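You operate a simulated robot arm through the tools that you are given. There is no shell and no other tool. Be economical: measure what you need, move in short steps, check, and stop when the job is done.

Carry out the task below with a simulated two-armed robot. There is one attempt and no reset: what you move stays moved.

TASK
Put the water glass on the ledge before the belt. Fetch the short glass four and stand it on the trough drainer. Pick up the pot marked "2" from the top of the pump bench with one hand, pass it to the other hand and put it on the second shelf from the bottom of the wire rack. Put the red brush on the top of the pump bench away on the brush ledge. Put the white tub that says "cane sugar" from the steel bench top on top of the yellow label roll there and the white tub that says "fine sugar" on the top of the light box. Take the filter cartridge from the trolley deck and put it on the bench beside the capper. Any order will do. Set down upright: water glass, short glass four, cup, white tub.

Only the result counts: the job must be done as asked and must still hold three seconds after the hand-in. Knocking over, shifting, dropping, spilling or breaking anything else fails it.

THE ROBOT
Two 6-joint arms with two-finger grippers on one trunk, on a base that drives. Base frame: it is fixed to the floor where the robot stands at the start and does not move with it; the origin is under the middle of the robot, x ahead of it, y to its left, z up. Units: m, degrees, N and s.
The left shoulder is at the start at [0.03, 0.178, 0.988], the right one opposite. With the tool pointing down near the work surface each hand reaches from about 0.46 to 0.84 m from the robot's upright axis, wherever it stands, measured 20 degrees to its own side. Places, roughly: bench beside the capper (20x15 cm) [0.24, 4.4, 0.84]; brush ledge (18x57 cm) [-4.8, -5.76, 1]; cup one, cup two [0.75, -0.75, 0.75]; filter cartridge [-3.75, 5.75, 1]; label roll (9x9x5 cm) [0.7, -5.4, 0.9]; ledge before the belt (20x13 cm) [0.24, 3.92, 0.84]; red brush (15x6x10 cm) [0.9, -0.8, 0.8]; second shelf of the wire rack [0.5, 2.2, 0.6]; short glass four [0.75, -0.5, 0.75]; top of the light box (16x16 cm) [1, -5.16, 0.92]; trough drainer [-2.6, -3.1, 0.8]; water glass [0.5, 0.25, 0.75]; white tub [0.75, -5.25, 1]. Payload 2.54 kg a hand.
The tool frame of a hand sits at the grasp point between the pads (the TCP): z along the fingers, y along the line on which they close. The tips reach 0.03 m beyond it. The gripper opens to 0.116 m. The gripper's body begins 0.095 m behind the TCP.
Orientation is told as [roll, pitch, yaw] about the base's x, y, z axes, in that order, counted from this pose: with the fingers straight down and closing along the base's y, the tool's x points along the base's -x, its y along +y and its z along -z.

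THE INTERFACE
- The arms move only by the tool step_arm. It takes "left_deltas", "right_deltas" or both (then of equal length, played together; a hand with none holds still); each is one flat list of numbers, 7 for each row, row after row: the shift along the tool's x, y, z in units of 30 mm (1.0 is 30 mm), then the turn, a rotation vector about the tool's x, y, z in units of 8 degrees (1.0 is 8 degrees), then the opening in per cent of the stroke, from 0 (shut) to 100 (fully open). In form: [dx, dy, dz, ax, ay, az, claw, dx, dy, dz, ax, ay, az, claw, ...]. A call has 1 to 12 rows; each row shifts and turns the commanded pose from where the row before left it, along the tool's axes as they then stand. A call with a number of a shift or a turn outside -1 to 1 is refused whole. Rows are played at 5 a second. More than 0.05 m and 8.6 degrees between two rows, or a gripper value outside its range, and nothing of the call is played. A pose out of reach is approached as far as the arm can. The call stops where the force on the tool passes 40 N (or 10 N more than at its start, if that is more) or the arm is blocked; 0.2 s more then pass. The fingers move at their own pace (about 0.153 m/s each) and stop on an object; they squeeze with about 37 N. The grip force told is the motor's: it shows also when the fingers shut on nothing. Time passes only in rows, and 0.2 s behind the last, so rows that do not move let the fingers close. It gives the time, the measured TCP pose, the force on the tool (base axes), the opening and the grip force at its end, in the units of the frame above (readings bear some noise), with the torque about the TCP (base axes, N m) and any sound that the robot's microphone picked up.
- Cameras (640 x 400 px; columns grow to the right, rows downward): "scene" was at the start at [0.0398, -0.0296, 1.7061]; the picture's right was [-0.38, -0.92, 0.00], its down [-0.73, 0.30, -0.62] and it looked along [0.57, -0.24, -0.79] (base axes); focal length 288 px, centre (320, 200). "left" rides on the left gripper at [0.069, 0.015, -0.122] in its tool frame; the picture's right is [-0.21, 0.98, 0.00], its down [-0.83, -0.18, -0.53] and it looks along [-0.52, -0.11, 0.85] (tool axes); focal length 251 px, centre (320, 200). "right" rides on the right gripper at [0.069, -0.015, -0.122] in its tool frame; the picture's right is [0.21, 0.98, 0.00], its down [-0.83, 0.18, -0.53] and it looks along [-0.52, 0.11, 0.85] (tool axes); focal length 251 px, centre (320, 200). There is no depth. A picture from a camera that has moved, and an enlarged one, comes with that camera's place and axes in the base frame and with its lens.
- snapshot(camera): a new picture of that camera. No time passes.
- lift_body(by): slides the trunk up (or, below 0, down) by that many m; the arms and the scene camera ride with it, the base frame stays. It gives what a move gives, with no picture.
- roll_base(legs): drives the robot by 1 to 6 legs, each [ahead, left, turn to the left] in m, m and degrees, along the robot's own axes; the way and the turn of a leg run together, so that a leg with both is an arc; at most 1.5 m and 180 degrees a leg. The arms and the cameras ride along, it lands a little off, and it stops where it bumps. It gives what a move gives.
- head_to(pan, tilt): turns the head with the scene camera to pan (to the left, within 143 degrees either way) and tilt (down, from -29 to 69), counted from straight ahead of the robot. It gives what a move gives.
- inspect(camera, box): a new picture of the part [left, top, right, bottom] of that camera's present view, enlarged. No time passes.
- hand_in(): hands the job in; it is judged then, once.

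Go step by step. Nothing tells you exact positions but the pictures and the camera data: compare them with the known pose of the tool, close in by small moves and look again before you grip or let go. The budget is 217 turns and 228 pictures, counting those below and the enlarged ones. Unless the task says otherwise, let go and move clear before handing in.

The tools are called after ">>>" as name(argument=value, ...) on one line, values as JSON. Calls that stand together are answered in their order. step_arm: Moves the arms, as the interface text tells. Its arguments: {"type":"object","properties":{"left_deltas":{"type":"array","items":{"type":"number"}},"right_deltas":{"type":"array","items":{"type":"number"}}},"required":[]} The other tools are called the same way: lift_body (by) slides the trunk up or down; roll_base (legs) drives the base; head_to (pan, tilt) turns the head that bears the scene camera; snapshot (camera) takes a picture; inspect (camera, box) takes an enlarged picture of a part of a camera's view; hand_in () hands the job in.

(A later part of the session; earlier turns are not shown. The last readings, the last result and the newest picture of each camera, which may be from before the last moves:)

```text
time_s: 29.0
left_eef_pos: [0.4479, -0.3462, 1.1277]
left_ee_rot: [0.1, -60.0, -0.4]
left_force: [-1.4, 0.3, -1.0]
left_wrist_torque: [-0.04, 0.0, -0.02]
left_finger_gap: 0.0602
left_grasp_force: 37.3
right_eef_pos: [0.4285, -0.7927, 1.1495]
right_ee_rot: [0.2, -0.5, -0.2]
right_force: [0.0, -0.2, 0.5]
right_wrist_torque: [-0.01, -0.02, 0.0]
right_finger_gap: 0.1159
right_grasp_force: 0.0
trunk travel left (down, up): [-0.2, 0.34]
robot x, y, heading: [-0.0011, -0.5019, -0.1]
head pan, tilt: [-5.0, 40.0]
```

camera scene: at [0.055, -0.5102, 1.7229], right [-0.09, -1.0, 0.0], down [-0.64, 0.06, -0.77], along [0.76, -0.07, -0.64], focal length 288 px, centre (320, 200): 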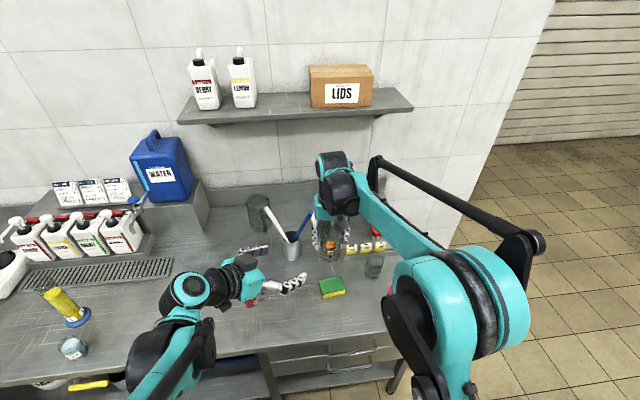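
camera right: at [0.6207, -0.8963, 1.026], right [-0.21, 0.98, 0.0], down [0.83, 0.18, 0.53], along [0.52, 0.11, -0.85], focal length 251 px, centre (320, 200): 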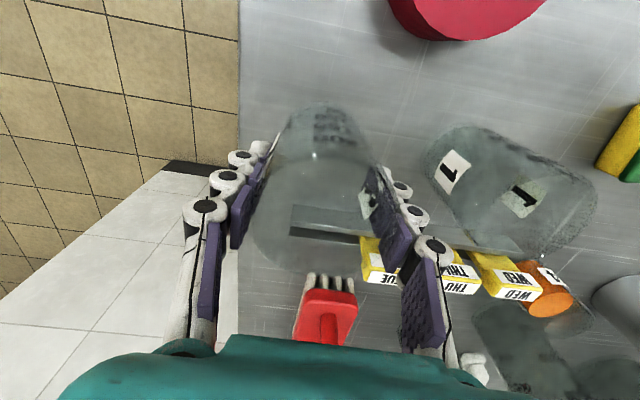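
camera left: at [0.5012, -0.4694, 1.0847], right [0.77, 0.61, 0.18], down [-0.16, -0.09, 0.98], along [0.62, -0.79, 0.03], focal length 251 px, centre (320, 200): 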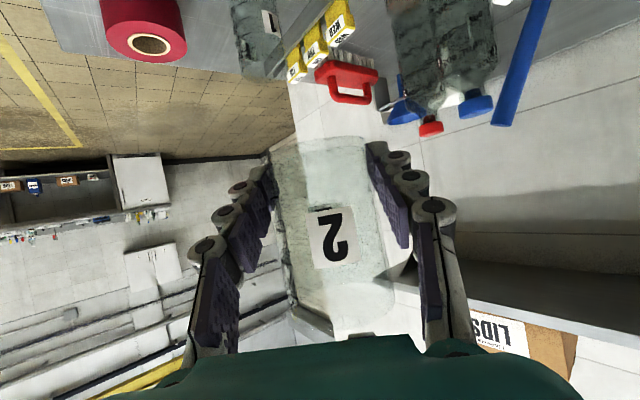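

Next, drive left so the right hand can reach the water glass.

>>> roll_base(legs=[[-0.06, 0.9, 0]])

>>> head_to(pan=-15, tilt=50)

>>> snapshot(camera="scene")

>>> snapshot(camera="right")

```text
time_s: 33.8
left_eef_pos: [0.3926, 0.5527, 1.1283]
left_ee_rot: [-0.1, -59.8, -0.6]
left_force: [0.3, 0.2, -0.4]
left_wrist_torque: [-0.03, 0.0, -0.02]
left_finger_gap: 0.0599
left_grasp_force: 36.6
right_eef_pos: [0.3693, 0.1034, 1.149]
right_ee_rot: [0.1, -0.3, -0.4]
right_force: [0.5, -0.1, 0.3]
right_wrist_torque: [-0.01, 0.01, 0.01]
right_finger_gap: 0.116
right_grasp_force: 0.1
trunk travel left (down, up): [-0.2, 0.34]
robot x, y, heading: [-0.0585, 0.3995, -0.3]
head pan, tilt: [-5.0, 40.0]
```

```text
time_s: 34.5
left_eef_pos: [0.3926, 0.5505, 1.1279]
left_ee_rot: [0.0, -59.8, -0.9]
left_force: [-0.4, 0.4, -0.4]
left_wrist_torque: [-0.01, -0.02, -0.04]
left_finger_gap: 0.06
left_grasp_force: 36.8
right_eef_pos: [0.3695, 0.1031, 1.1506]
right_ee_rot: [0.1, -0.4, -0.4]
right_force: [0.2, 0.0, -0.3]
right_wrist_torque: [0.03, 0.04, -0.02]
right_finger_gap: 0.1163
right_grasp_force: 0.1
trunk travel left (down, up): [-0.2, 0.34]
robot x, y, heading: [-0.0583, 0.396, -0.5]
head pan, tilt: [-15.0, 50.0]
```

```text
192 pictures are left
camera scene: at [-0.0117, 0.376, 1.7088], right [-0.27, -0.96, 0.0], down [-0.74, 0.2, -0.64], along [0.62, -0.17, -0.77], focal length 288 px, centre (320, 200)
```

scene: 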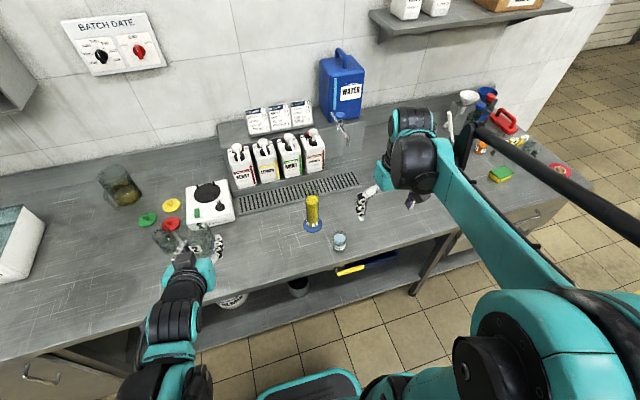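

```text
191 pictures are left
camera right: at [0.2996, 0.0873, 1.2694], right [-0.21, 0.98, 0.0], down [0.82, 0.18, 0.54], along [0.53, 0.11, -0.84], focal length 251 px, centre (320, 200)
```

right: 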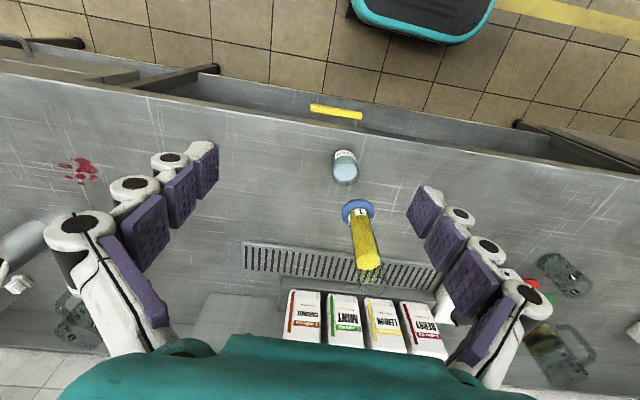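

The water glass is near (0.485,0.172). Moving the right hand above it.

>>> step_arm(right_deltas=[-0.96, 0.57, 0, 0, 0, 0, 100, -0.96, 0.57, 0, 0, 0, 0, 100, -0.96, 0.57, 0, 0, 0, 0, 100, -0.96, 0.57, 0, 0, 0, 0, 100, 0, 0, 1, 0, 0, 0, 100, 0, 0, 1, 0, 0, 0, 100, 0, 0, 1, 0, 0, 0, 100, 0, 0, 1, 0, 0, 0, 100, 0, 0, 1, 0, 0, 0, 100, 0, 0, 1, 0, 0, 0, 100, 0, 0, 0, 0, 0, 0, 100])

>>> snapshot(camera="right")

>>> inspect(camera="scene", box=[280, 160, 420, 280])

```text
time_s: 36.9
left_eef_pos: [0.3936, 0.5516, 1.1287]
left_ee_rot: [-0.2, -59.9, -0.7]
left_force: [-0.7, -0.4, -0.8]
left_wrist_torque: [0.0, 0.05, 0.03]
left_finger_gap: 0.06
left_grasp_force: 37.3
right_eef_pos: [0.4861, 0.1713, 0.97]
right_ee_rot: [0.1, -0.4, -0.5]
right_force: [-0.5, 0.3, 0.6]
right_wrist_torque: [-0.01, 0.01, 0.02]
right_finger_gap: 0.116
right_grasp_force: 0.0
trunk travel left (down, up): [-0.2, 0.34]
robot x, y, heading: [-0.0582, 0.3978, -0.1]
head pan, tilt: [-15.0, 50.0]
```

```text
190 pictures are left
camera right: at [0.4164, 0.155, 1.0905], right [-0.21, 0.98, 0.0], down [0.82, 0.18, 0.54], along [0.53, 0.11, -0.84], focal length 251 px, centre (320, 200)
```

right: 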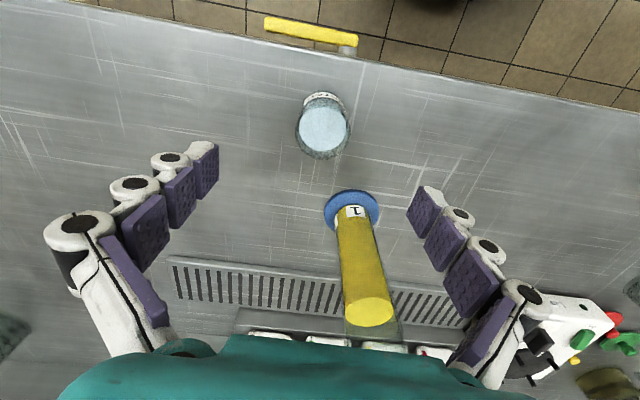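

```text
3.33 times, centred on (350, 220) of scene
camera zoom: at [-0.0124, 0.3762, 1.7088], right [-0.27, -0.96, 0.0], down [-0.74, 0.2, -0.64], along [0.62, -0.17, -0.77], focal length 959 px, centre (220, 133)
```

zoom: 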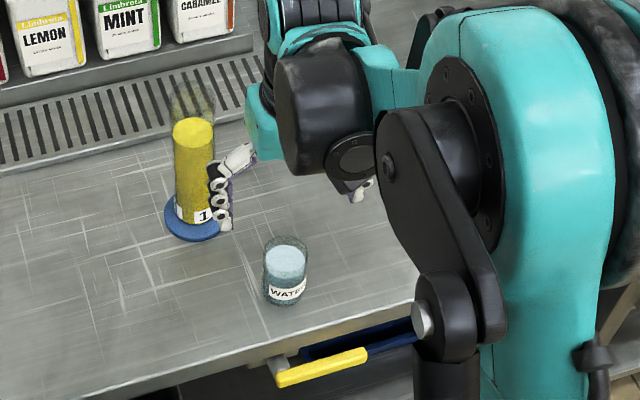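

Centred; glass rim at about z 0.865. I descend to TCP 0.857 and check before closing.

>>> step_arm(right_deltas=[0, 0.08, 1, 0, 0, 0, 100, 0, 0, 1, 0, 0, 0, 100, 0, 0, 1, 0, 0, 0, 100, 0, 0, 0.75, 0, 0, 0, 100, 0, 0, 0, 0, 0, 0, 100])

>>> snapshot(camera="right")

```text
time_s: 38.1
left_eef_pos: [0.3936, 0.5506, 1.1286]
left_ee_rot: [-0.1, -59.9, -0.7]
left_force: [0.1, -0.8, -0.7]
left_wrist_torque: [-0.01, 0.0, -0.02]
left_finger_gap: 0.0602
left_grasp_force: 36.5
right_eef_pos: [0.487, 0.1733, 0.857]
right_ee_rot: [0.0, -0.4, -0.4]
right_force: [0.7, -0.4, 0.0]
right_wrist_torque: [0.01, -0.01, 0.01]
right_finger_gap: 0.116
right_grasp_force: 0.0
trunk travel left (down, up): [-0.2, 0.34]
robot x, y, heading: [-0.0557, 0.3988, -0.4]
head pan, tilt: [-15.0, 50.0]
```

```text
188 pictures are left
camera right: at [0.4173, 0.1584, 0.9778], right [-0.21, 0.98, 0.0], down [0.82, 0.18, 0.54], along [0.53, 0.11, -0.84], focal length 251 px, centre (320, 200)
```

right: 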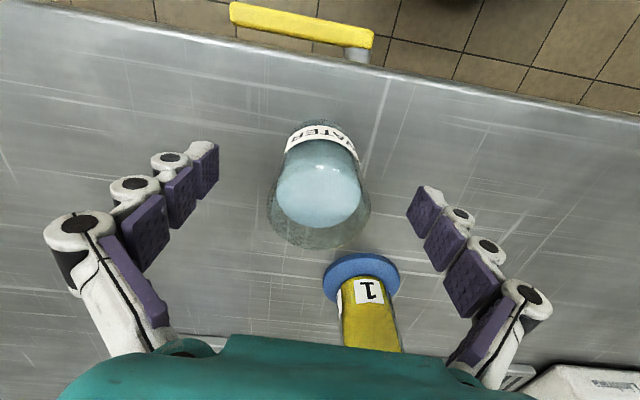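

Glass is centred between the pads. Close and lift slowly.

>>> step_arm(right_deltas=[0, 0, 0, 0, 0, 0, 0, 0, 0, 0, 0, 0, 0, 0, 0, 0, 0, 0, 0, 0, 0, 0, 0, 0, 0, 0, 0, 0, 0, 0, -0.3, 0, 0, 0, 0, 0, 0, -0.5, 0, 0, 0, 0, 0, 0, -0.7, 0, 0, 0, 0, 0, 0, -0.7, 0, 0, 0, 0, 0, 0, -0.7, 0, 0, 0, 0, 0, 0, -0.7, 0, 0, 0, 0, 0, 0, -0.7, 0, 0, 0, 0, 0, 0, -0.3, 0, 0, 0, 0])

>>> snapshot(camera="right")

```text
time_s: 40.7
left_eef_pos: [0.3938, 0.5518, 1.1288]
left_ee_rot: [-0.1, -59.8, -0.7]
left_force: [-0.4, 0.1, 0.1]
left_wrist_torque: [0.0, 0.03, -0.02]
left_finger_gap: 0.0601
left_grasp_force: 36.6
right_eef_pos: [0.4855, 0.1741, 0.995]
right_ee_rot: [0.2, -0.4, -0.4]
right_force: [-0.3, -1.0, -1.8]
right_wrist_torque: [-0.02, -0.04, 0.02]
right_finger_gap: 0.0427
right_grasp_force: 37.2
trunk travel left (down, up): [-0.2, 0.34]
robot x, y, heading: [-0.0566, 0.399, -0.6]
head pan, tilt: [-15.0, 50.0]
```

```text
187 pictures are left
camera right: at [0.4162, 0.1578, 1.1162], right [-0.21, 0.98, 0.0], down [0.82, 0.18, 0.54], along [0.53, 0.11, -0.84], focal length 251 px, centre (320, 200)
```

right: 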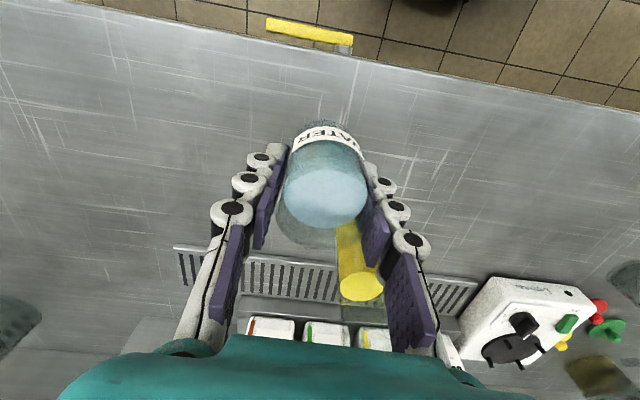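

Water glass held. I draw it in, back off from the bench and drive toward the rack.

>>> step_arm(right_deltas=[0.4, 0, -0.4, 0, 0, 0, 0, 0.7, 0, -0.5, 0, 0, 0, 0, 0.7, 0, -0.5, 0, 0, 0, 0, 0.7, 0, -0.5, 0, 0, 0, 0, 0.7, 0, -0.5, 0, 0, 0, 0, 0.5, 0, -0.4, 0, 0, 0, 0, 0.2, 0, -0.2, 0, 0, 0, 0])

>>> roll_base(legs=[[-0.35, 0, 0], [0, 1.4, 0]])

>>> head_to(pan=20, tilt=40)

>>> snapshot(camera="scene")

>>> snapshot(camera="right")

```text
time_s: 42.3
left_eef_pos: [0.3925, 0.551, 1.1282]
left_ee_rot: [0.0, -59.9, -0.6]
left_force: [0.1, -0.1, -0.5]
left_wrist_torque: [-0.04, -0.01, 0.0]
left_finger_gap: 0.0598
left_grasp_force: 36.7
right_eef_pos: [0.3692, 0.174, 1.0854]
right_ee_rot: [0.1, -0.3, -0.4]
right_force: [1.2, -0.3, -1.0]
right_wrist_torque: [-0.02, -0.01, 0.0]
right_finger_gap: 0.0426
right_grasp_force: 37.0
trunk travel left (down, up): [-0.2, 0.34]
robot x, y, heading: [-0.0557, 0.3959, -0.3]
head pan, tilt: [-15.0, 50.0]
```

```text
time_s: 51.2
left_eef_pos: [0.0523, 1.9616, 1.1295]
left_ee_rot: [-0.2, -59.9, -0.6]
left_force: [0.3, 1.4, -1.3]
left_wrist_torque: [0.0, -0.01, 0.01]
left_finger_gap: 0.0598
left_grasp_force: 36.9
right_eef_pos: [0.029, 1.5849, 1.0858]
right_ee_rot: [0.1, -0.4, -0.3]
right_force: [0.1, 0.1, -1.1]
right_wrist_torque: [-0.03, -0.02, 0.0]
right_finger_gap: 0.0427
right_grasp_force: 37.2
trunk travel left (down, up): [-0.2, 0.34]
robot x, y, heading: [-0.3964, 1.8107, -0.6]
head pan, tilt: [-15.0, 50.0]
```

```text
time_s: 52.2
left_eef_pos: [0.0536, 1.9624, 1.1271]
left_ee_rot: [0.0, -59.9, -0.6]
left_force: [-0.1, 0.3, 0.4]
left_wrist_torque: [-0.02, 0.0, 0.01]
left_finger_gap: 0.0596
left_grasp_force: 37.4
right_eef_pos: [0.0286, 1.5846, 1.0842]
right_ee_rot: [0.1, -0.4, -0.3]
right_force: [-0.4, 0.2, -2.0]
right_wrist_torque: [-0.01, 0.0, -0.02]
right_finger_gap: 0.0427
right_grasp_force: 37.1
trunk travel left (down, up): [-0.2, 0.34]
robot x, y, heading: [-0.3952, 1.8054, -0.6]
head pan, tilt: [20.0, 40.0]
```

```text
186 pictures are left
camera scene: at [-0.3455, 1.8349, 1.7229], right [0.34, -0.94, 0.0], down [-0.61, -0.22, -0.77], along [0.72, 0.26, -0.64], focal length 288 px, centre (320, 200)
```

scene: 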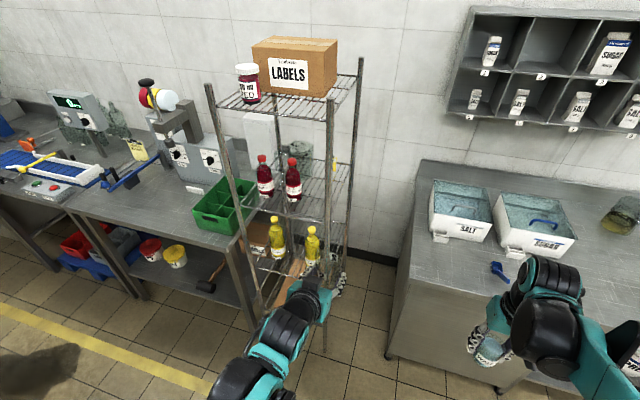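

```text
185 pictures are left
camera right: at [-0.0406, 1.5689, 1.2052], right [-0.21, 0.98, 0.0], down [0.82, 0.18, 0.54], along [0.53, 0.11, -0.84], focal length 251 px, centre (320, 200)
```

right: 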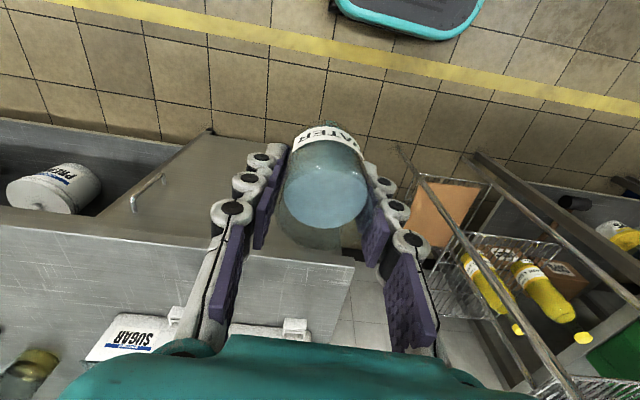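

The rack shows red bottles on the third shelf, yellow ones likely on the second. I enlarge it.

>>> inspect(camera="scene", box=[190, 60, 380, 340])

>>> inspect(camera="right", box=[380, 130, 640, 400])

>>> snapshot(camera="left")

```text
1.43 times, centred on (285, 200) of scene
camera zoom: at [-0.3455, 1.8349, 1.7229], right [0.34, -0.94, 0.0], down [-0.61, -0.22, -0.77], along [0.72, 0.26, -0.64], focal length 411 px, centre (370, 200)
```

zoom: 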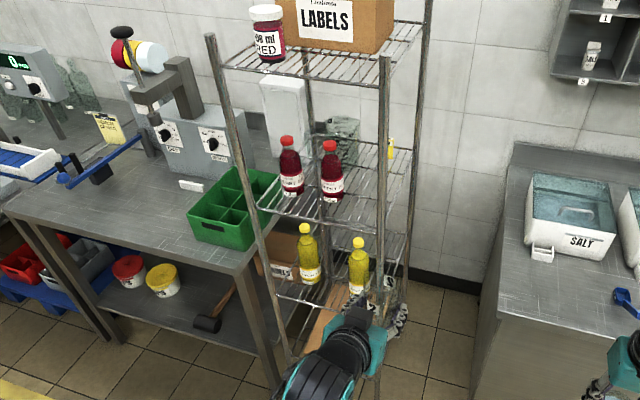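

```text
1.48 times, centred on (510, 265) of right
camera zoom: at [-0.0406, 1.5689, 1.2052], right [-0.21, 0.98, 0.0], down [0.82, 0.18, 0.54], along [0.53, 0.11, -0.84], focal length 372 px, centre (38, 104)
```

zoom: 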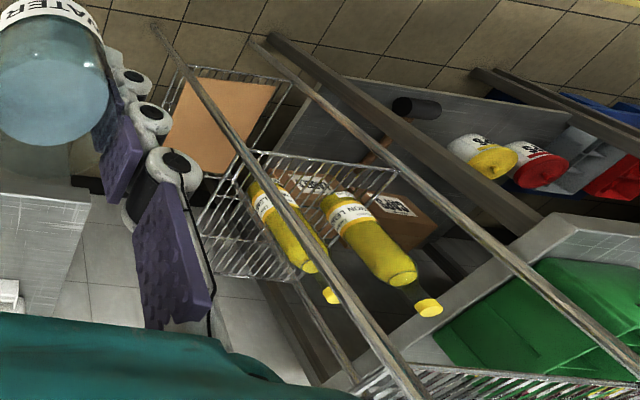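

```text
182 pictures are left
camera left: at [-0.0864, 1.9779, 1.129], right [0.12, 0.98, 0.19], down [-0.05, -0.18, 0.98], along [0.99, -0.13, 0.03], focal length 251 px, centre (320, 200)
```

left: 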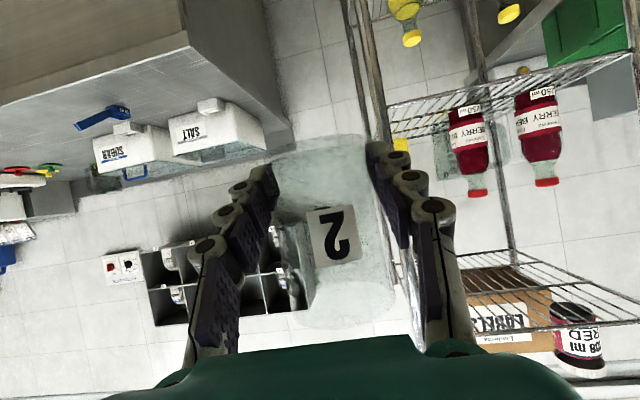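

Second shelf carries two yellow bottles at the front. I lower the trunk to look into that shelf with both cameras.

>>> lift_body(by=-0.2)

>>> head_to(pan=25, tilt=45)

>>> snapshot(camera="scene")

>>> snapshot(camera="left")

```text
time_s: 54.4
left_eef_pos: [0.0533, 1.9623, 0.9282]
left_ee_rot: [0.0, -59.9, -0.6]
left_force: [0.2, -0.7, -0.1]
left_wrist_torque: [0.0, -0.01, 0.02]
left_finger_gap: 0.0596
left_grasp_force: 36.6
right_eef_pos: [0.0295, 1.585, 0.8849]
right_ee_rot: [0.2, -0.3, -0.3]
right_force: [-1.0, 0.3, -1.2]
right_wrist_torque: [-0.01, -0.02, -0.01]
right_finger_gap: 0.0427
right_grasp_force: 37.3
trunk travel left (down, up): [0.0, 0.54]
robot x, y, heading: [-0.3957, 1.8052, -0.4]
head pan, tilt: [20.0, 40.0]
```

```text
time_s: 55.0
left_eef_pos: [0.0532, 1.9619, 0.928]
left_ee_rot: [0.0, -59.9, -0.6]
left_force: [0.2, 0.4, -0.1]
left_wrist_torque: [-0.02, 0.02, -0.02]
left_finger_gap: 0.0595
left_grasp_force: 37.0
right_eef_pos: [0.0307, 1.5836, 0.8852]
right_ee_rot: [0.1, -0.4, -0.3]
right_force: [-0.2, 0.6, -1.9]
right_wrist_torque: [0.01, 0.0, 0.03]
right_finger_gap: 0.0427
right_grasp_force: 37.0
trunk travel left (down, up): [0.0, 0.54]
robot x, y, heading: [-0.3948, 1.8078, -0.1]
head pan, tilt: [25.0, 45.0]
```

```text
181 pictures are left
camera scene: at [-0.3517, 1.8403, 1.5157], right [0.42, -0.91, 0.0], down [-0.64, -0.29, -0.71], along [0.64, 0.29, -0.71], focal length 288 px, centre (320, 200)
```

scene: 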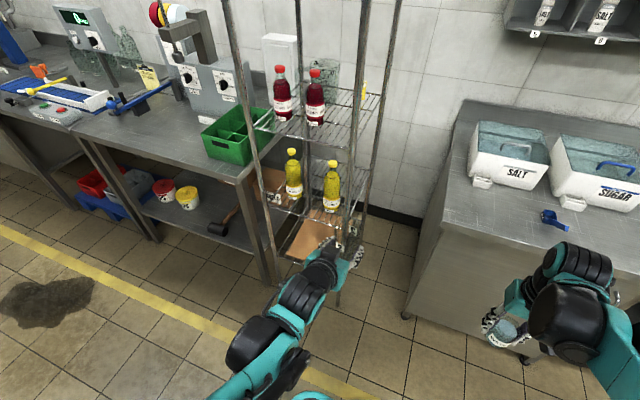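

```text
180 pictures are left
camera left: at [-0.0864, 1.9779, 0.929], right [0.12, 0.98, 0.19], down [-0.05, -0.18, 0.98], along [0.99, -0.13, 0.03], focal length 251 px, centre (320, 200)
```

left: 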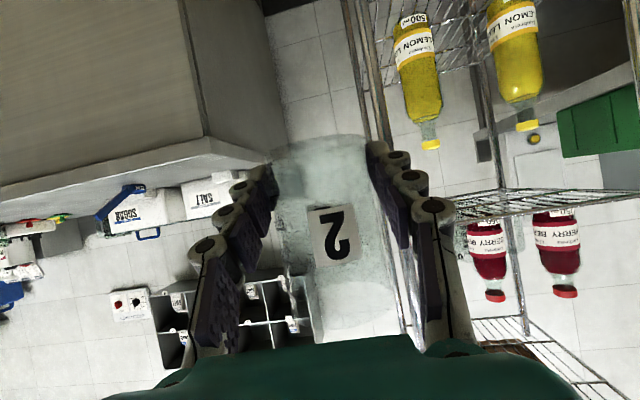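

>>> inspect(camera="scene", box=[240, 60, 400, 280])

>>> inspect(camera="left", box=[340, 0, 640, 220])

```text
1.82 times, centred on (320, 170) of scene
camera zoom: at [-0.3517, 1.8403, 1.5157], right [0.42, -0.91, 0.0], down [-0.64, -0.29, -0.71], along [0.64, 0.29, -0.71], focal length 523 px, centre (320, 254)
```

zoom: 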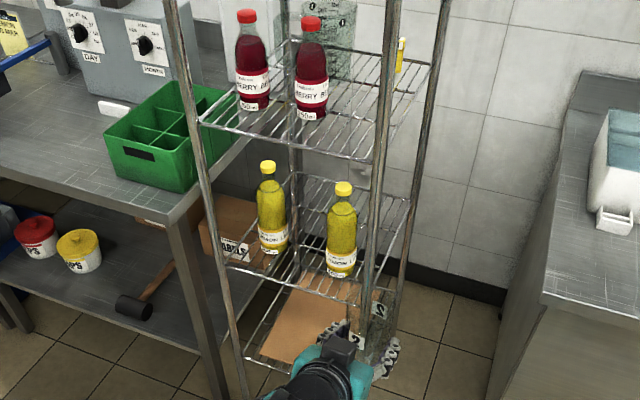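

```text
1.82 times, centred on (490, 110) of left
camera zoom: at [-0.0864, 1.9779, 0.929], right [0.12, 0.98, 0.19], down [-0.05, -0.18, 0.98], along [0.99, -0.13, 0.03], focal length 457 px, centre (11, 364)
```

zoom: 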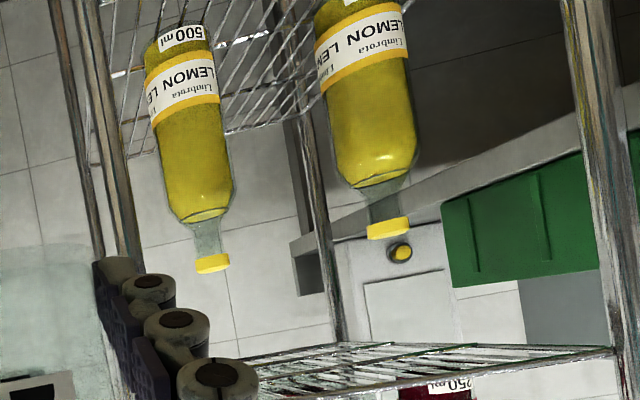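

Shelf 2 (z≈0.6) spans x 0.36–0.77, y 2.07–2.42, with bottles at the front; there is free space behind the right bottle, reachable from the open right side. I yaw the left hand +60° and move the base ahead a bit.

>>> step_arm(left_deltas=[0, 0, 0, -0.812, 0, -0.469, 0, 0, 0, 0, -0.812, 0, -0.469, 0, 0, 0, 0, -0.812, 0, -0.469, 0, 0, 0, 0, -0.812, 0, -0.469, 0, 0, 0, 0, -0.812, 0, -0.469, 0, 0, 0, 0, -0.812, 0, -0.469, 0, 0, 0, 0, -0.812, 0, -0.469, 0, 0, 0, 0, -0.812, 0, -0.469, 0], right_deltas=[0, 0, -0.5, 0, 0, 0, 0, 0, 0, -0.7, 0, 0, 0, 0, 0, 0, -0.7, 0, 0, 0, 0, 0, 0, -0.7, 0, 0, 0, 0, 0, 0, -0.7, 0, 0, 0, 0, 0, 0, -0.7, 0, 0, 0, 0, 0, 0, -0.7, 0, 0, 0, 0, 0, 0, -0.4, 0, 0, 0, 0])

>>> roll_base(legs=[[0.23, -0.03, 0]])

>>> snapshot(camera="scene")

>>> snapshot(camera="left")

```text
time_s: 56.8
left_eef_pos: [0.0538, 1.9616, 0.9281]
left_ee_rot: [0.3, -60.0, 59.4]
left_force: [-0.1, 1.2, -1.1]
left_wrist_torque: [0.04, 0.0, 0.0]
left_finger_gap: 0.0598
left_grasp_force: 36.6
right_eef_pos: [0.027, 1.5838, 1.0376]
right_ee_rot: [0.1, -0.5, -0.2]
right_force: [-0.4, -0.8, -1.6]
right_wrist_torque: [-0.03, 0.0, 0.0]
right_finger_gap: 0.0425
right_grasp_force: 36.8
trunk travel left (down, up): [0.0, 0.54]
robot x, y, heading: [-0.396, 1.8067, -0.3]
head pan, tilt: [25.0, 45.0]
```

```text
time_s: 58.5
left_eef_pos: [0.2841, 1.9306, 0.9274]
left_ee_rot: [0.4, -60.0, 59.1]
left_force: [-0.1, 0.4, -0.5]
left_wrist_torque: [-0.03, 0.02, 0.02]
left_finger_gap: 0.0598
left_grasp_force: 37.2
right_eef_pos: [0.2591, 1.5522, 1.0368]
right_ee_rot: [0.1, -0.2, -0.2]
right_force: [-0.1, -0.7, -1.5]
right_wrist_torque: [-0.01, 0.0, 0.03]
right_finger_gap: 0.0423
right_grasp_force: 37.2
trunk travel left (down, up): [0.0, 0.54]
robot x, y, heading: [-0.1643, 1.7714, -0.5]
head pan, tilt: [25.0, 45.0]
```

```text
177 pictures are left
camera scene: at [-0.1198, 1.8087, 1.5156], right [0.42, -0.91, 0.0], down [-0.64, -0.3, -0.71], along [0.64, 0.3, -0.71], focal length 288 px, centre (320, 200)
```

scene: 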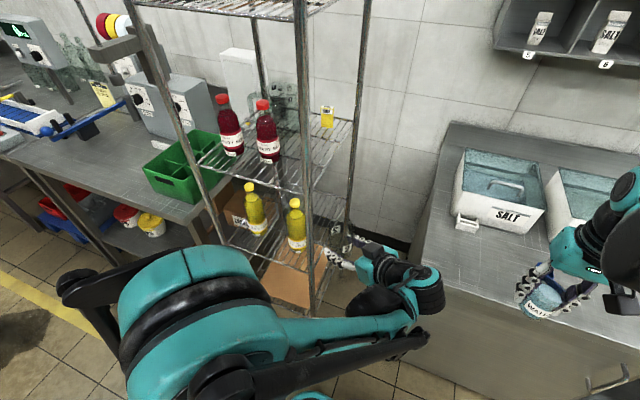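

```text
176 pictures are left
camera left: at [0.2003, 1.8172, 0.9285], right [-0.79, 0.59, 0.19], down [0.13, -0.13, 0.98], along [0.6, 0.8, 0.03], focal length 251 px, centre (320, 200)
```

left: 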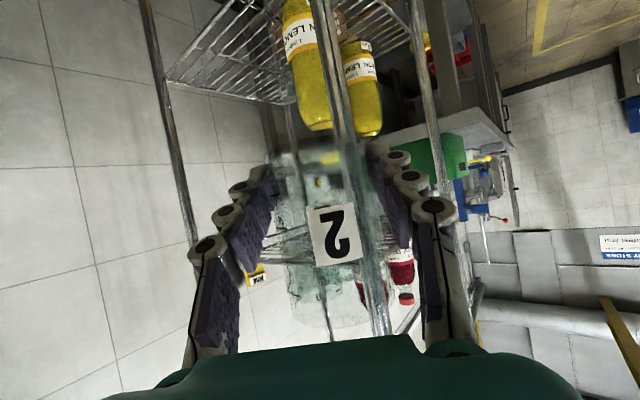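

Geometry confirmed (shelf z≈0.595). I move the left hand to a waypoint right of the rack.

>>> step_arm(left_deltas=[0.25, -0.632, 0.63, 0, 0, 0, 0, 0.25, -0.632, 0.63, 0, 0, 0, 0, 0.25, -0.632, 0.63, 0, 0, 0, 0, 0.25, -0.632, 0.63, 0, 0, 0, 0, 0.25, -0.632, 0.63, 0, 0, 0, 0, 0.25, -0.632, 0.63, 0, 0, 0, 0, 0.25, -0.632, 0.63, 0, 0, 0, 0, 0.25, -0.632, 0.63, 0, 0, 0, 0])

>>> snapshot(camera="left")

>>> snapshot(camera="scene")

```text
time_s: 60.4
left_eef_pos: [0.4658, 1.9419, 0.7995]
left_ee_rot: [0.1, -59.9, 59.4]
left_force: [-0.5, 0.2, -1.2]
left_wrist_torque: [-0.02, 0.01, -0.03]
left_finger_gap: 0.0595
left_grasp_force: 36.8
right_eef_pos: [0.2595, 1.5516, 1.0378]
right_ee_rot: [0.2, -0.4, -0.2]
right_force: [-0.1, 0.7, -1.6]
right_wrist_torque: [0.02, 0.02, -0.01]
right_finger_gap: 0.0428
right_grasp_force: 37.5
trunk travel left (down, up): [0.0, 0.54]
robot x, y, heading: [-0.1669, 1.7741, -0.3]
head pan, tilt: [25.0, 45.0]
```

```text
175 pictures are left
camera left: at [0.3819, 1.828, 0.7997], right [-0.79, 0.59, 0.19], down [0.13, -0.13, 0.98], along [0.6, 0.8, 0.03], focal length 251 px, centre (320, 200)
```

left: 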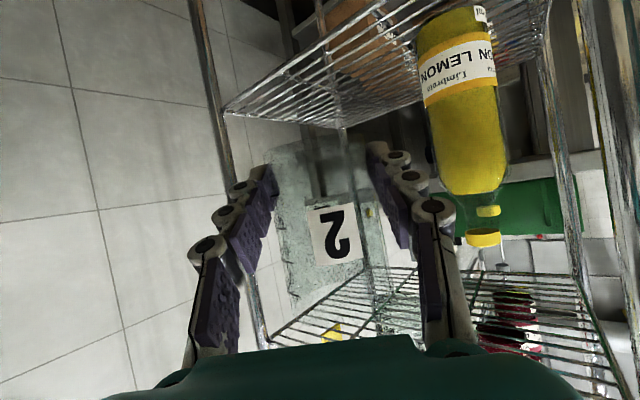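

```text
174 pictures are left
camera scene: at [-0.1203, 1.809, 1.5156], right [0.42, -0.91, 0.0], down [-0.64, -0.3, -0.71], along [0.64, 0.3, -0.71], focal length 288 px, centre (320, 200)
```

scene: 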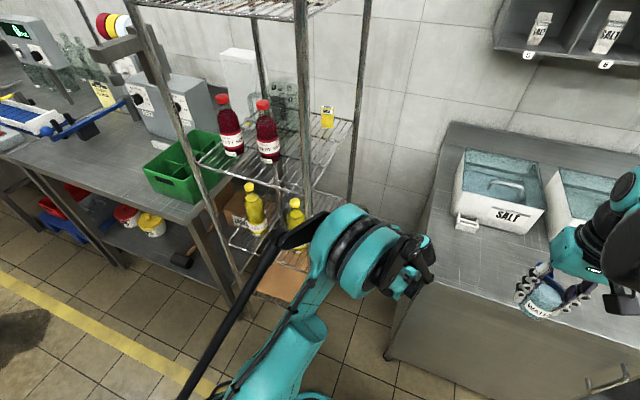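

The elbow is close to the front post, so I advance a little, then shift the base right so the forearm comes in more from the side.

>>> step_arm(left_deltas=[-0.42, 0, 0.72, 0, 0, 0, 0, -0.42, 0, 0.72, 0, 0, 0, 0, -0.42, 0, 0.72, 0, 0, 0, 0, -0.42, 0, 0.72, 0, 0, 0, 0])

>>> roll_base(legs=[[0, -0.13, 0]])

>>> snapshot(camera="scene")

>>> snapshot(camera="left")

```text
time_s: 61.4
left_eef_pos: [0.5169, 2.0267, 0.8003]
left_ee_rot: [0.2, -59.9, 59.3]
left_force: [-0.5, -1.1, -1.3]
left_wrist_torque: [0.02, 0.0, 0.0]
left_finger_gap: 0.0598
left_grasp_force: 36.9
right_eef_pos: [0.2592, 1.5533, 1.0397]
right_ee_rot: [0.1, -0.3, -0.2]
right_force: [0.4, 0.2, -0.8]
right_wrist_torque: [0.0, 0.02, 0.01]
right_finger_gap: 0.0426
right_grasp_force: 36.8
trunk travel left (down, up): [0.0, 0.54]
robot x, y, heading: [-0.1642, 1.778, -0.3]
head pan, tilt: [25.0, 45.0]
```

```text
time_s: 62.6
left_eef_pos: [0.5173, 1.898, 0.8003]
left_ee_rot: [0.2, -59.9, 59.2]
left_force: [-0.3, -1.1, 0.0]
left_wrist_torque: [-0.01, 0.02, 0.07]
left_finger_gap: 0.0599
left_grasp_force: 37.1
right_eef_pos: [0.2585, 1.4239, 1.0378]
right_ee_rot: [0.3, -0.5, -0.3]
right_force: [0.8, 0.6, -0.5]
right_wrist_torque: [0.03, -0.03, 0.01]
right_finger_gap: 0.0425
right_grasp_force: 36.9
trunk travel left (down, up): [0.0, 0.54]
robot x, y, heading: [-0.1631, 1.6448, -0.4]
head pan, tilt: [25.0, 45.0]
```

```text
173 pictures are left
camera scene: at [-0.1217, 1.6785, 1.5157], right [0.42, -0.91, 0.0], down [-0.64, -0.29, -0.71], along [0.64, 0.3, -0.71], focal length 288 px, centre (320, 200)
```

scene: 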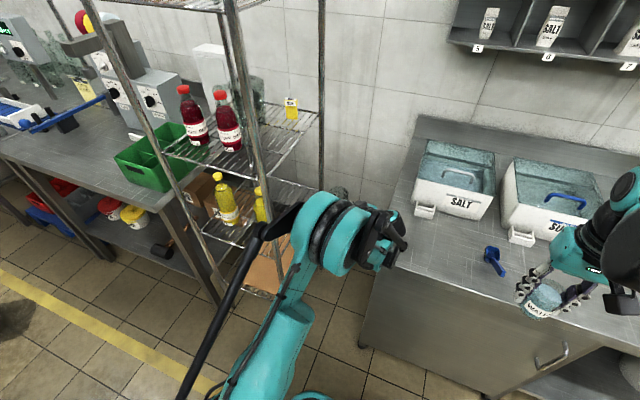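

```text
172 pictures are left
camera left: at [0.4317, 1.7841, 0.8009], right [-0.79, 0.59, 0.19], down [0.13, -0.14, 0.98], along [0.6, 0.8, 0.03], focal length 251 px, centre (320, 200)
```

left: 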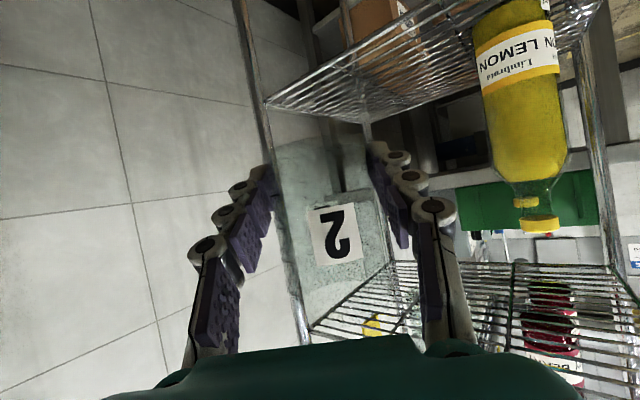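

Elbow now clears. Advance about half way in and check.

>>> step_arm(left_deltas=[-0.458, 0.214, 0.79, 0, 0, 0, 0, -0.458, 0.214, 0.79, 0, 0, 0, 0, -0.458, 0.214, 0.79, 0, 0, 0, 0, -0.458, 0.214, 0.79, 0, 0, 0, 0, -0.458, 0.214, 0.79, 0, 0, 0, 0])

>>> snapshot(camera="scene")

>>> snapshot(camera="left")

```text
time_s: 63.8
left_eef_pos: [0.5588, 2.0331, 0.7993]
left_ee_rot: [0.2, -60.0, 59.3]
left_force: [-0.4, -1.1, -0.7]
left_wrist_torque: [0.02, 0.01, 0.02]
left_finger_gap: 0.06
left_grasp_force: 37.3
right_eef_pos: [0.2594, 1.4237, 1.0372]
right_ee_rot: [0.0, -0.4, -0.2]
right_force: [-1.0, -0.2, -2.1]
right_wrist_torque: [0.01, 0.01, -0.02]
right_finger_gap: 0.0425
right_grasp_force: 37.0
trunk travel left (down, up): [0.0, 0.54]
robot x, y, heading: [-0.1705, 1.6442, -0.2]
head pan, tilt: [25.0, 45.0]
```

```text
171 pictures are left
camera scene: at [-0.1215, 1.6805, 1.5157], right [0.42, -0.91, 0.0], down [-0.64, -0.3, -0.71], along [0.64, 0.3, -0.71], focal length 288 px, centre (320, 200)
```

scene: 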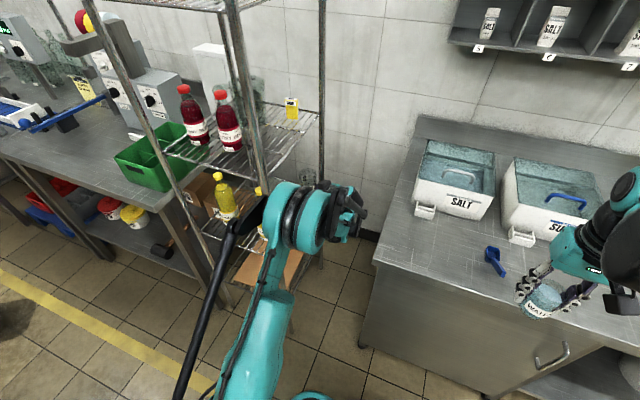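

```text
170 pictures are left
camera left: at [0.4741, 1.9197, 0.8008], right [-0.79, 0.59, 0.19], down [0.13, -0.13, 0.98], along [0.6, 0.8, 0.03], focal length 251 px, centre (320, 200)
```

left: 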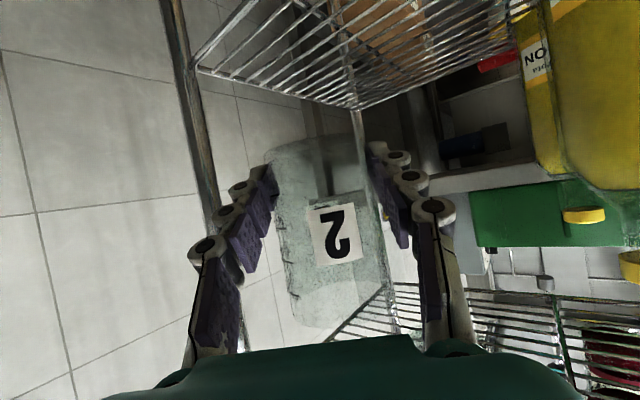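

Clear of everything. Finish the approach at this height.

>>> step_arm(left_deltas=[-0.458, 0.214, 0.79, 0, 0, 0, 0, -0.458, 0.214, 0.79, 0, 0, 0, 0, -0.458, 0.214, 0.79, 0, 0, 0, 0, -0.458, 0.214, 0.79, 0, 0, 0, 0])

>>> snapshot(camera="scene")

>>> snapshot(camera="left")

```text
time_s: 64.8
left_eef_pos: [0.5915, 2.1392, 0.8002]
left_ee_rot: [0.1, -59.8, 59.4]
left_force: [1.0, 0.5, -1.1]
left_wrist_torque: [0.0, 0.0, 0.03]
left_finger_gap: 0.0598
left_grasp_force: 36.8
right_eef_pos: [0.2592, 1.4239, 1.0376]
right_ee_rot: [0.1, -0.4, -0.2]
right_force: [0.2, 0.2, -1.9]
right_wrist_torque: [0.0, -0.01, 0.02]
right_finger_gap: 0.0429
right_grasp_force: 36.5
trunk travel left (down, up): [0.0, 0.54]
robot x, y, heading: [-0.168, 1.6467, -0.7]
head pan, tilt: [25.0, 45.0]
```

```text
169 pictures are left
camera scene: at [-0.1214, 1.6806, 1.5156], right [0.42, -0.91, 0.0], down [-0.64, -0.3, -0.71], along [0.64, 0.3, -0.71], focal length 288 px, centre (320, 200)
```

scene: 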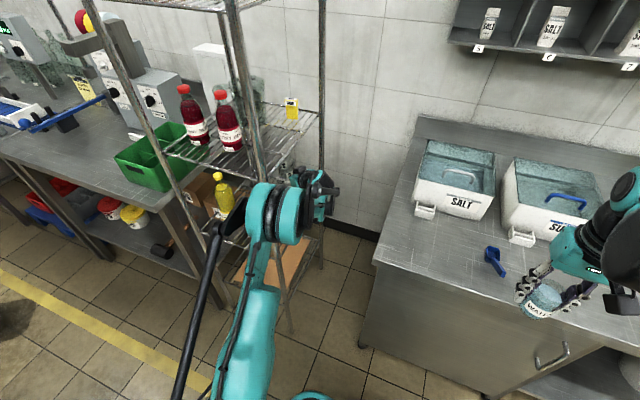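

```text
168 pictures are left
camera left: at [0.5078, 2.0263, 0.8007], right [-0.79, 0.59, 0.19], down [0.13, -0.13, 0.98], along [0.6, 0.8, 0.03], focal length 251 px, centre (320, 200)
```

left: 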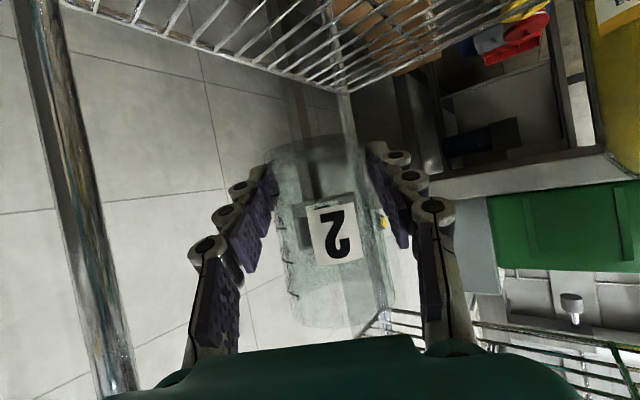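

Lowering toward the shelf.

>>> step_arm(left_deltas=[0.722, 0, 0.417, 0, 0, 0, 0, 0.722, 0, 0.417, 0, 0, 0, 0, 0.722, 0, 0.417, 0, 0, 0, 0, 0.722, 0, 0.417, 0, 0, 0, 0, 0.722, 0, 0.417, 0, 0, 0, 0, 0.5, 0, 0.288, 0, 0, 0, 0])

>>> snapshot(camera="left")

>>> snapshot(camera="scene")

```text
time_s: 66.2
left_eef_pos: [0.5916, 2.1384, 0.6733]
left_ee_rot: [0.2, -60.9, 58.8]
left_force: [-4.4, -2.6, 31.1]
left_wrist_torque: [-0.13, -0.36, 0.01]
left_finger_gap: 0.0599
left_grasp_force: 37.0
right_eef_pos: [0.2549, 1.4223, 1.0383]
right_ee_rot: [0.2, -0.7, -0.2]
right_force: [0.1, -0.6, -1.1]
right_wrist_torque: [0.04, -0.03, 0.03]
right_finger_gap: 0.0426
right_grasp_force: 37.1
trunk travel left (down, up): [0.0, 0.54]
robot x, y, heading: [-0.1643, 1.6444, -0.2]
head pan, tilt: [25.0, 45.0]
stopped in row 6 (left hand): the force on the tool passed its limit at 61 N (the readings are from after the stop); the commanded pose is now the measured one
```

```text
167 pictures are left
camera left: at [0.5068, 2.0258, 0.6716], right [-0.78, 0.59, 0.19], down [0.12, -0.15, 0.98], along [0.61, 0.79, 0.04], focal length 251 px, centre (320, 200)
```

left: 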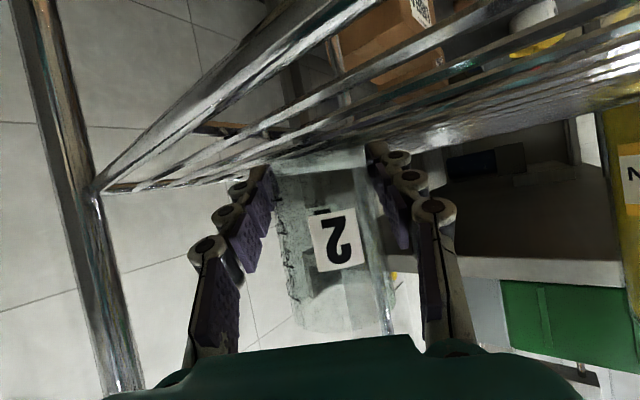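

```text
166 pictures are left
camera scene: at [-0.1261, 1.6773, 1.5163], right [0.42, -0.91, 0.0], down [-0.64, -0.29, -0.71], along [0.64, 0.3, -0.7], focal length 288 px, centre (320, 200)
```

scene: 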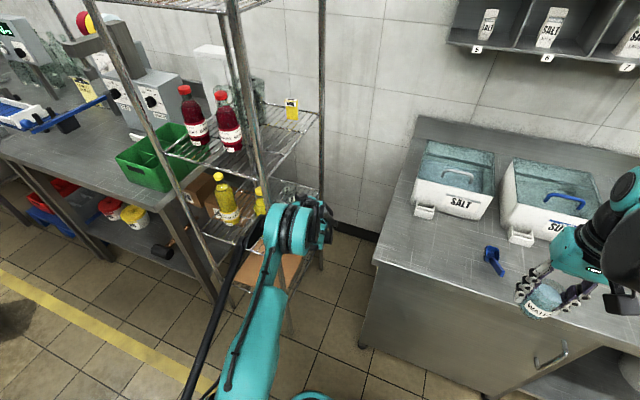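

Contact: the pot stands on the shelf (z≈0.64). I relax the press a little and read the force.

>>> step_arm(left_deltas=[-0.09, 0, -0.05, 0, 0, 0, 0, 0, 0, 0, 0, 0, 0, 0])

>>> inspect(camera="left", box=[220, 100, 440, 260])

```text
time_s: 66.8
left_eef_pos: [0.591, 2.1389, 0.6729]
left_ee_rot: [0.3, -60.7, 59.0]
left_force: [-7.5, -4.5, 20.7]
left_wrist_torque: [-0.06, -0.4, -0.16]
left_finger_gap: 0.0597
left_grasp_force: 36.8
right_eef_pos: [0.2561, 1.4222, 1.0386]
right_ee_rot: [0.2, -0.5, -0.3]
right_force: [0.4, 0.0, -1.7]
right_wrist_torque: [0.02, 0.0, 0.01]
right_finger_gap: 0.0428
right_grasp_force: 36.9
trunk travel left (down, up): [0.0, 0.54]
robot x, y, heading: [-0.167, 1.6482, -0.5]
head pan, tilt: [25.0, 45.0]
```

```text
2.50 times, centred on (330, 180) of left
camera zoom: at [0.5072, 2.0258, 0.6723], right [-0.78, 0.59, 0.19], down [0.13, -0.15, 0.98], along [0.61, 0.79, 0.04], focal length 629 px, centre (295, 250)
```

zoom: 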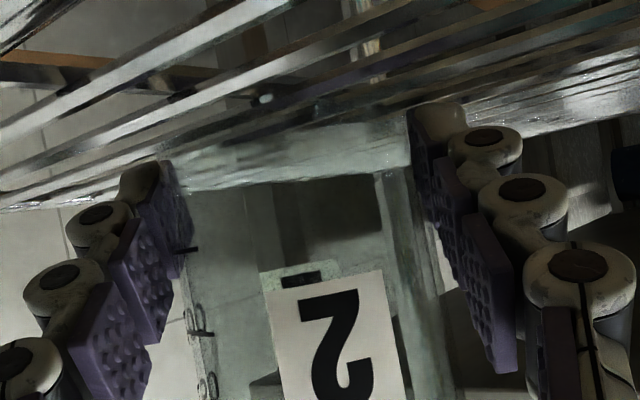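

Relax a bit more, then open the fingers moderately.

>>> step_arm(left_deltas=[-0.1, 0, -0.06, 0, 0, 0, 0, 0, 0, 0, 0, 0, 0, 0])

>>> step_arm(left_deltas=[0, 0, 0, 0, 0, 0, 60, 0, 0, 0, 0, 0, 0, 68, 0, 0, 0, 0, 0, 0, 72])

>>> snapshot(camera="left")

```text
time_s: 67.4
left_eef_pos: [0.5941, 2.1404, 0.6744]
left_ee_rot: [0.3, -60.6, 58.9]
left_force: [-0.5, -0.1, -1.1]
left_wrist_torque: [-0.01, 0.01, 0.03]
left_finger_gap: 0.0599
left_grasp_force: 37.3
right_eef_pos: [0.2591, 1.4242, 1.0369]
right_ee_rot: [0.2, -0.5, -0.3]
right_force: [0.4, 0.2, -1.6]
right_wrist_torque: [0.0, -0.03, -0.01]
right_finger_gap: 0.0425
right_grasp_force: 37.1
trunk travel left (down, up): [0.0, 0.54]
robot x, y, heading: [-0.1697, 1.6506, -0.3]
head pan, tilt: [25.0, 45.0]
```

```text
time_s: 68.2
left_eef_pos: [0.5929, 2.1394, 0.6735]
left_ee_rot: [0.4, -60.4, 58.9]
left_force: [-0.5, 0.8, 0.2]
left_wrist_torque: [0.02, 0.0, -0.03]
left_finger_gap: 0.0836
left_grasp_force: 0.1
right_eef_pos: [0.2584, 1.4241, 1.0386]
right_ee_rot: [0.1, -0.4, -0.2]
right_force: [-0.8, 0.7, -1.5]
right_wrist_torque: [0.01, -0.03, 0.01]
right_finger_gap: 0.0425
right_grasp_force: 37.4
trunk travel left (down, up): [0.0, 0.54]
robot x, y, heading: [-0.1658, 1.6449, -0.4]
head pan, tilt: [25.0, 45.0]
```

```text
164 pictures are left
camera left: at [0.5085, 2.0267, 0.6736], right [-0.78, 0.59, 0.19], down [0.13, -0.14, 0.98], along [0.61, 0.79, 0.04], focal length 251 px, centre (320, 200)
```

left: 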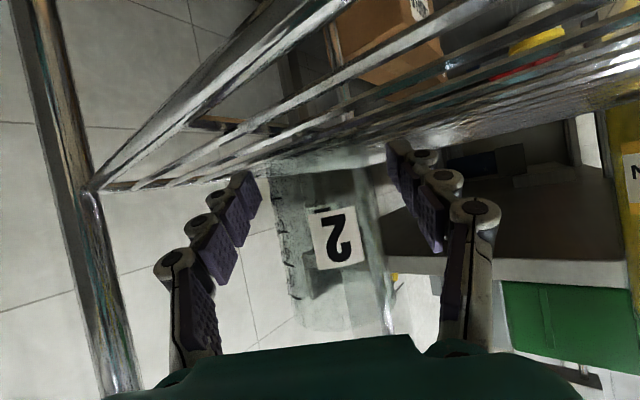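

Released and standing. Withdraw back along the tool axis.

>>> step_arm(left_deltas=[0, 0, -0.8, 0, 0, 0, 80, 0, 0, -1, 0, 0, 0, 80, 0, 0, -1, 0, 0, 0, 80, 0, 0, -1, 0, 0, 0, 80])

>>> snapshot(camera="left")

```text
time_s: 69.2
left_eef_pos: [0.5401, 2.054, 0.731]
left_ee_rot: [0.4, -60.6, 58.9]
left_force: [0.4, -0.7, -0.6]
left_wrist_torque: [-0.02, -0.01, 0.01]
left_finger_gap: 0.0931
left_grasp_force: 0.0
right_eef_pos: [0.2579, 1.4247, 1.0384]
right_ee_rot: [0.1, -0.4, -0.3]
right_force: [-0.1, -0.1, -1.5]
right_wrist_torque: [0.0, -0.02, 0.01]
right_finger_gap: 0.0427
right_grasp_force: 36.6
trunk travel left (down, up): [0.0, 0.54]
robot x, y, heading: [-0.1639, 1.6444, -0.4]
head pan, tilt: [25.0, 45.0]
```

```text
163 pictures are left
camera left: at [0.4574, 1.9412, 0.7301], right [-0.78, 0.59, 0.19], down [0.13, -0.15, 0.98], along [0.61, 0.79, 0.04], focal length 251 px, centre (320, 200)
```

left: 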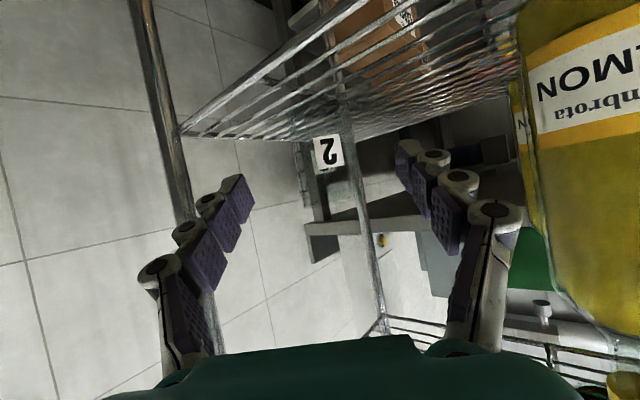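

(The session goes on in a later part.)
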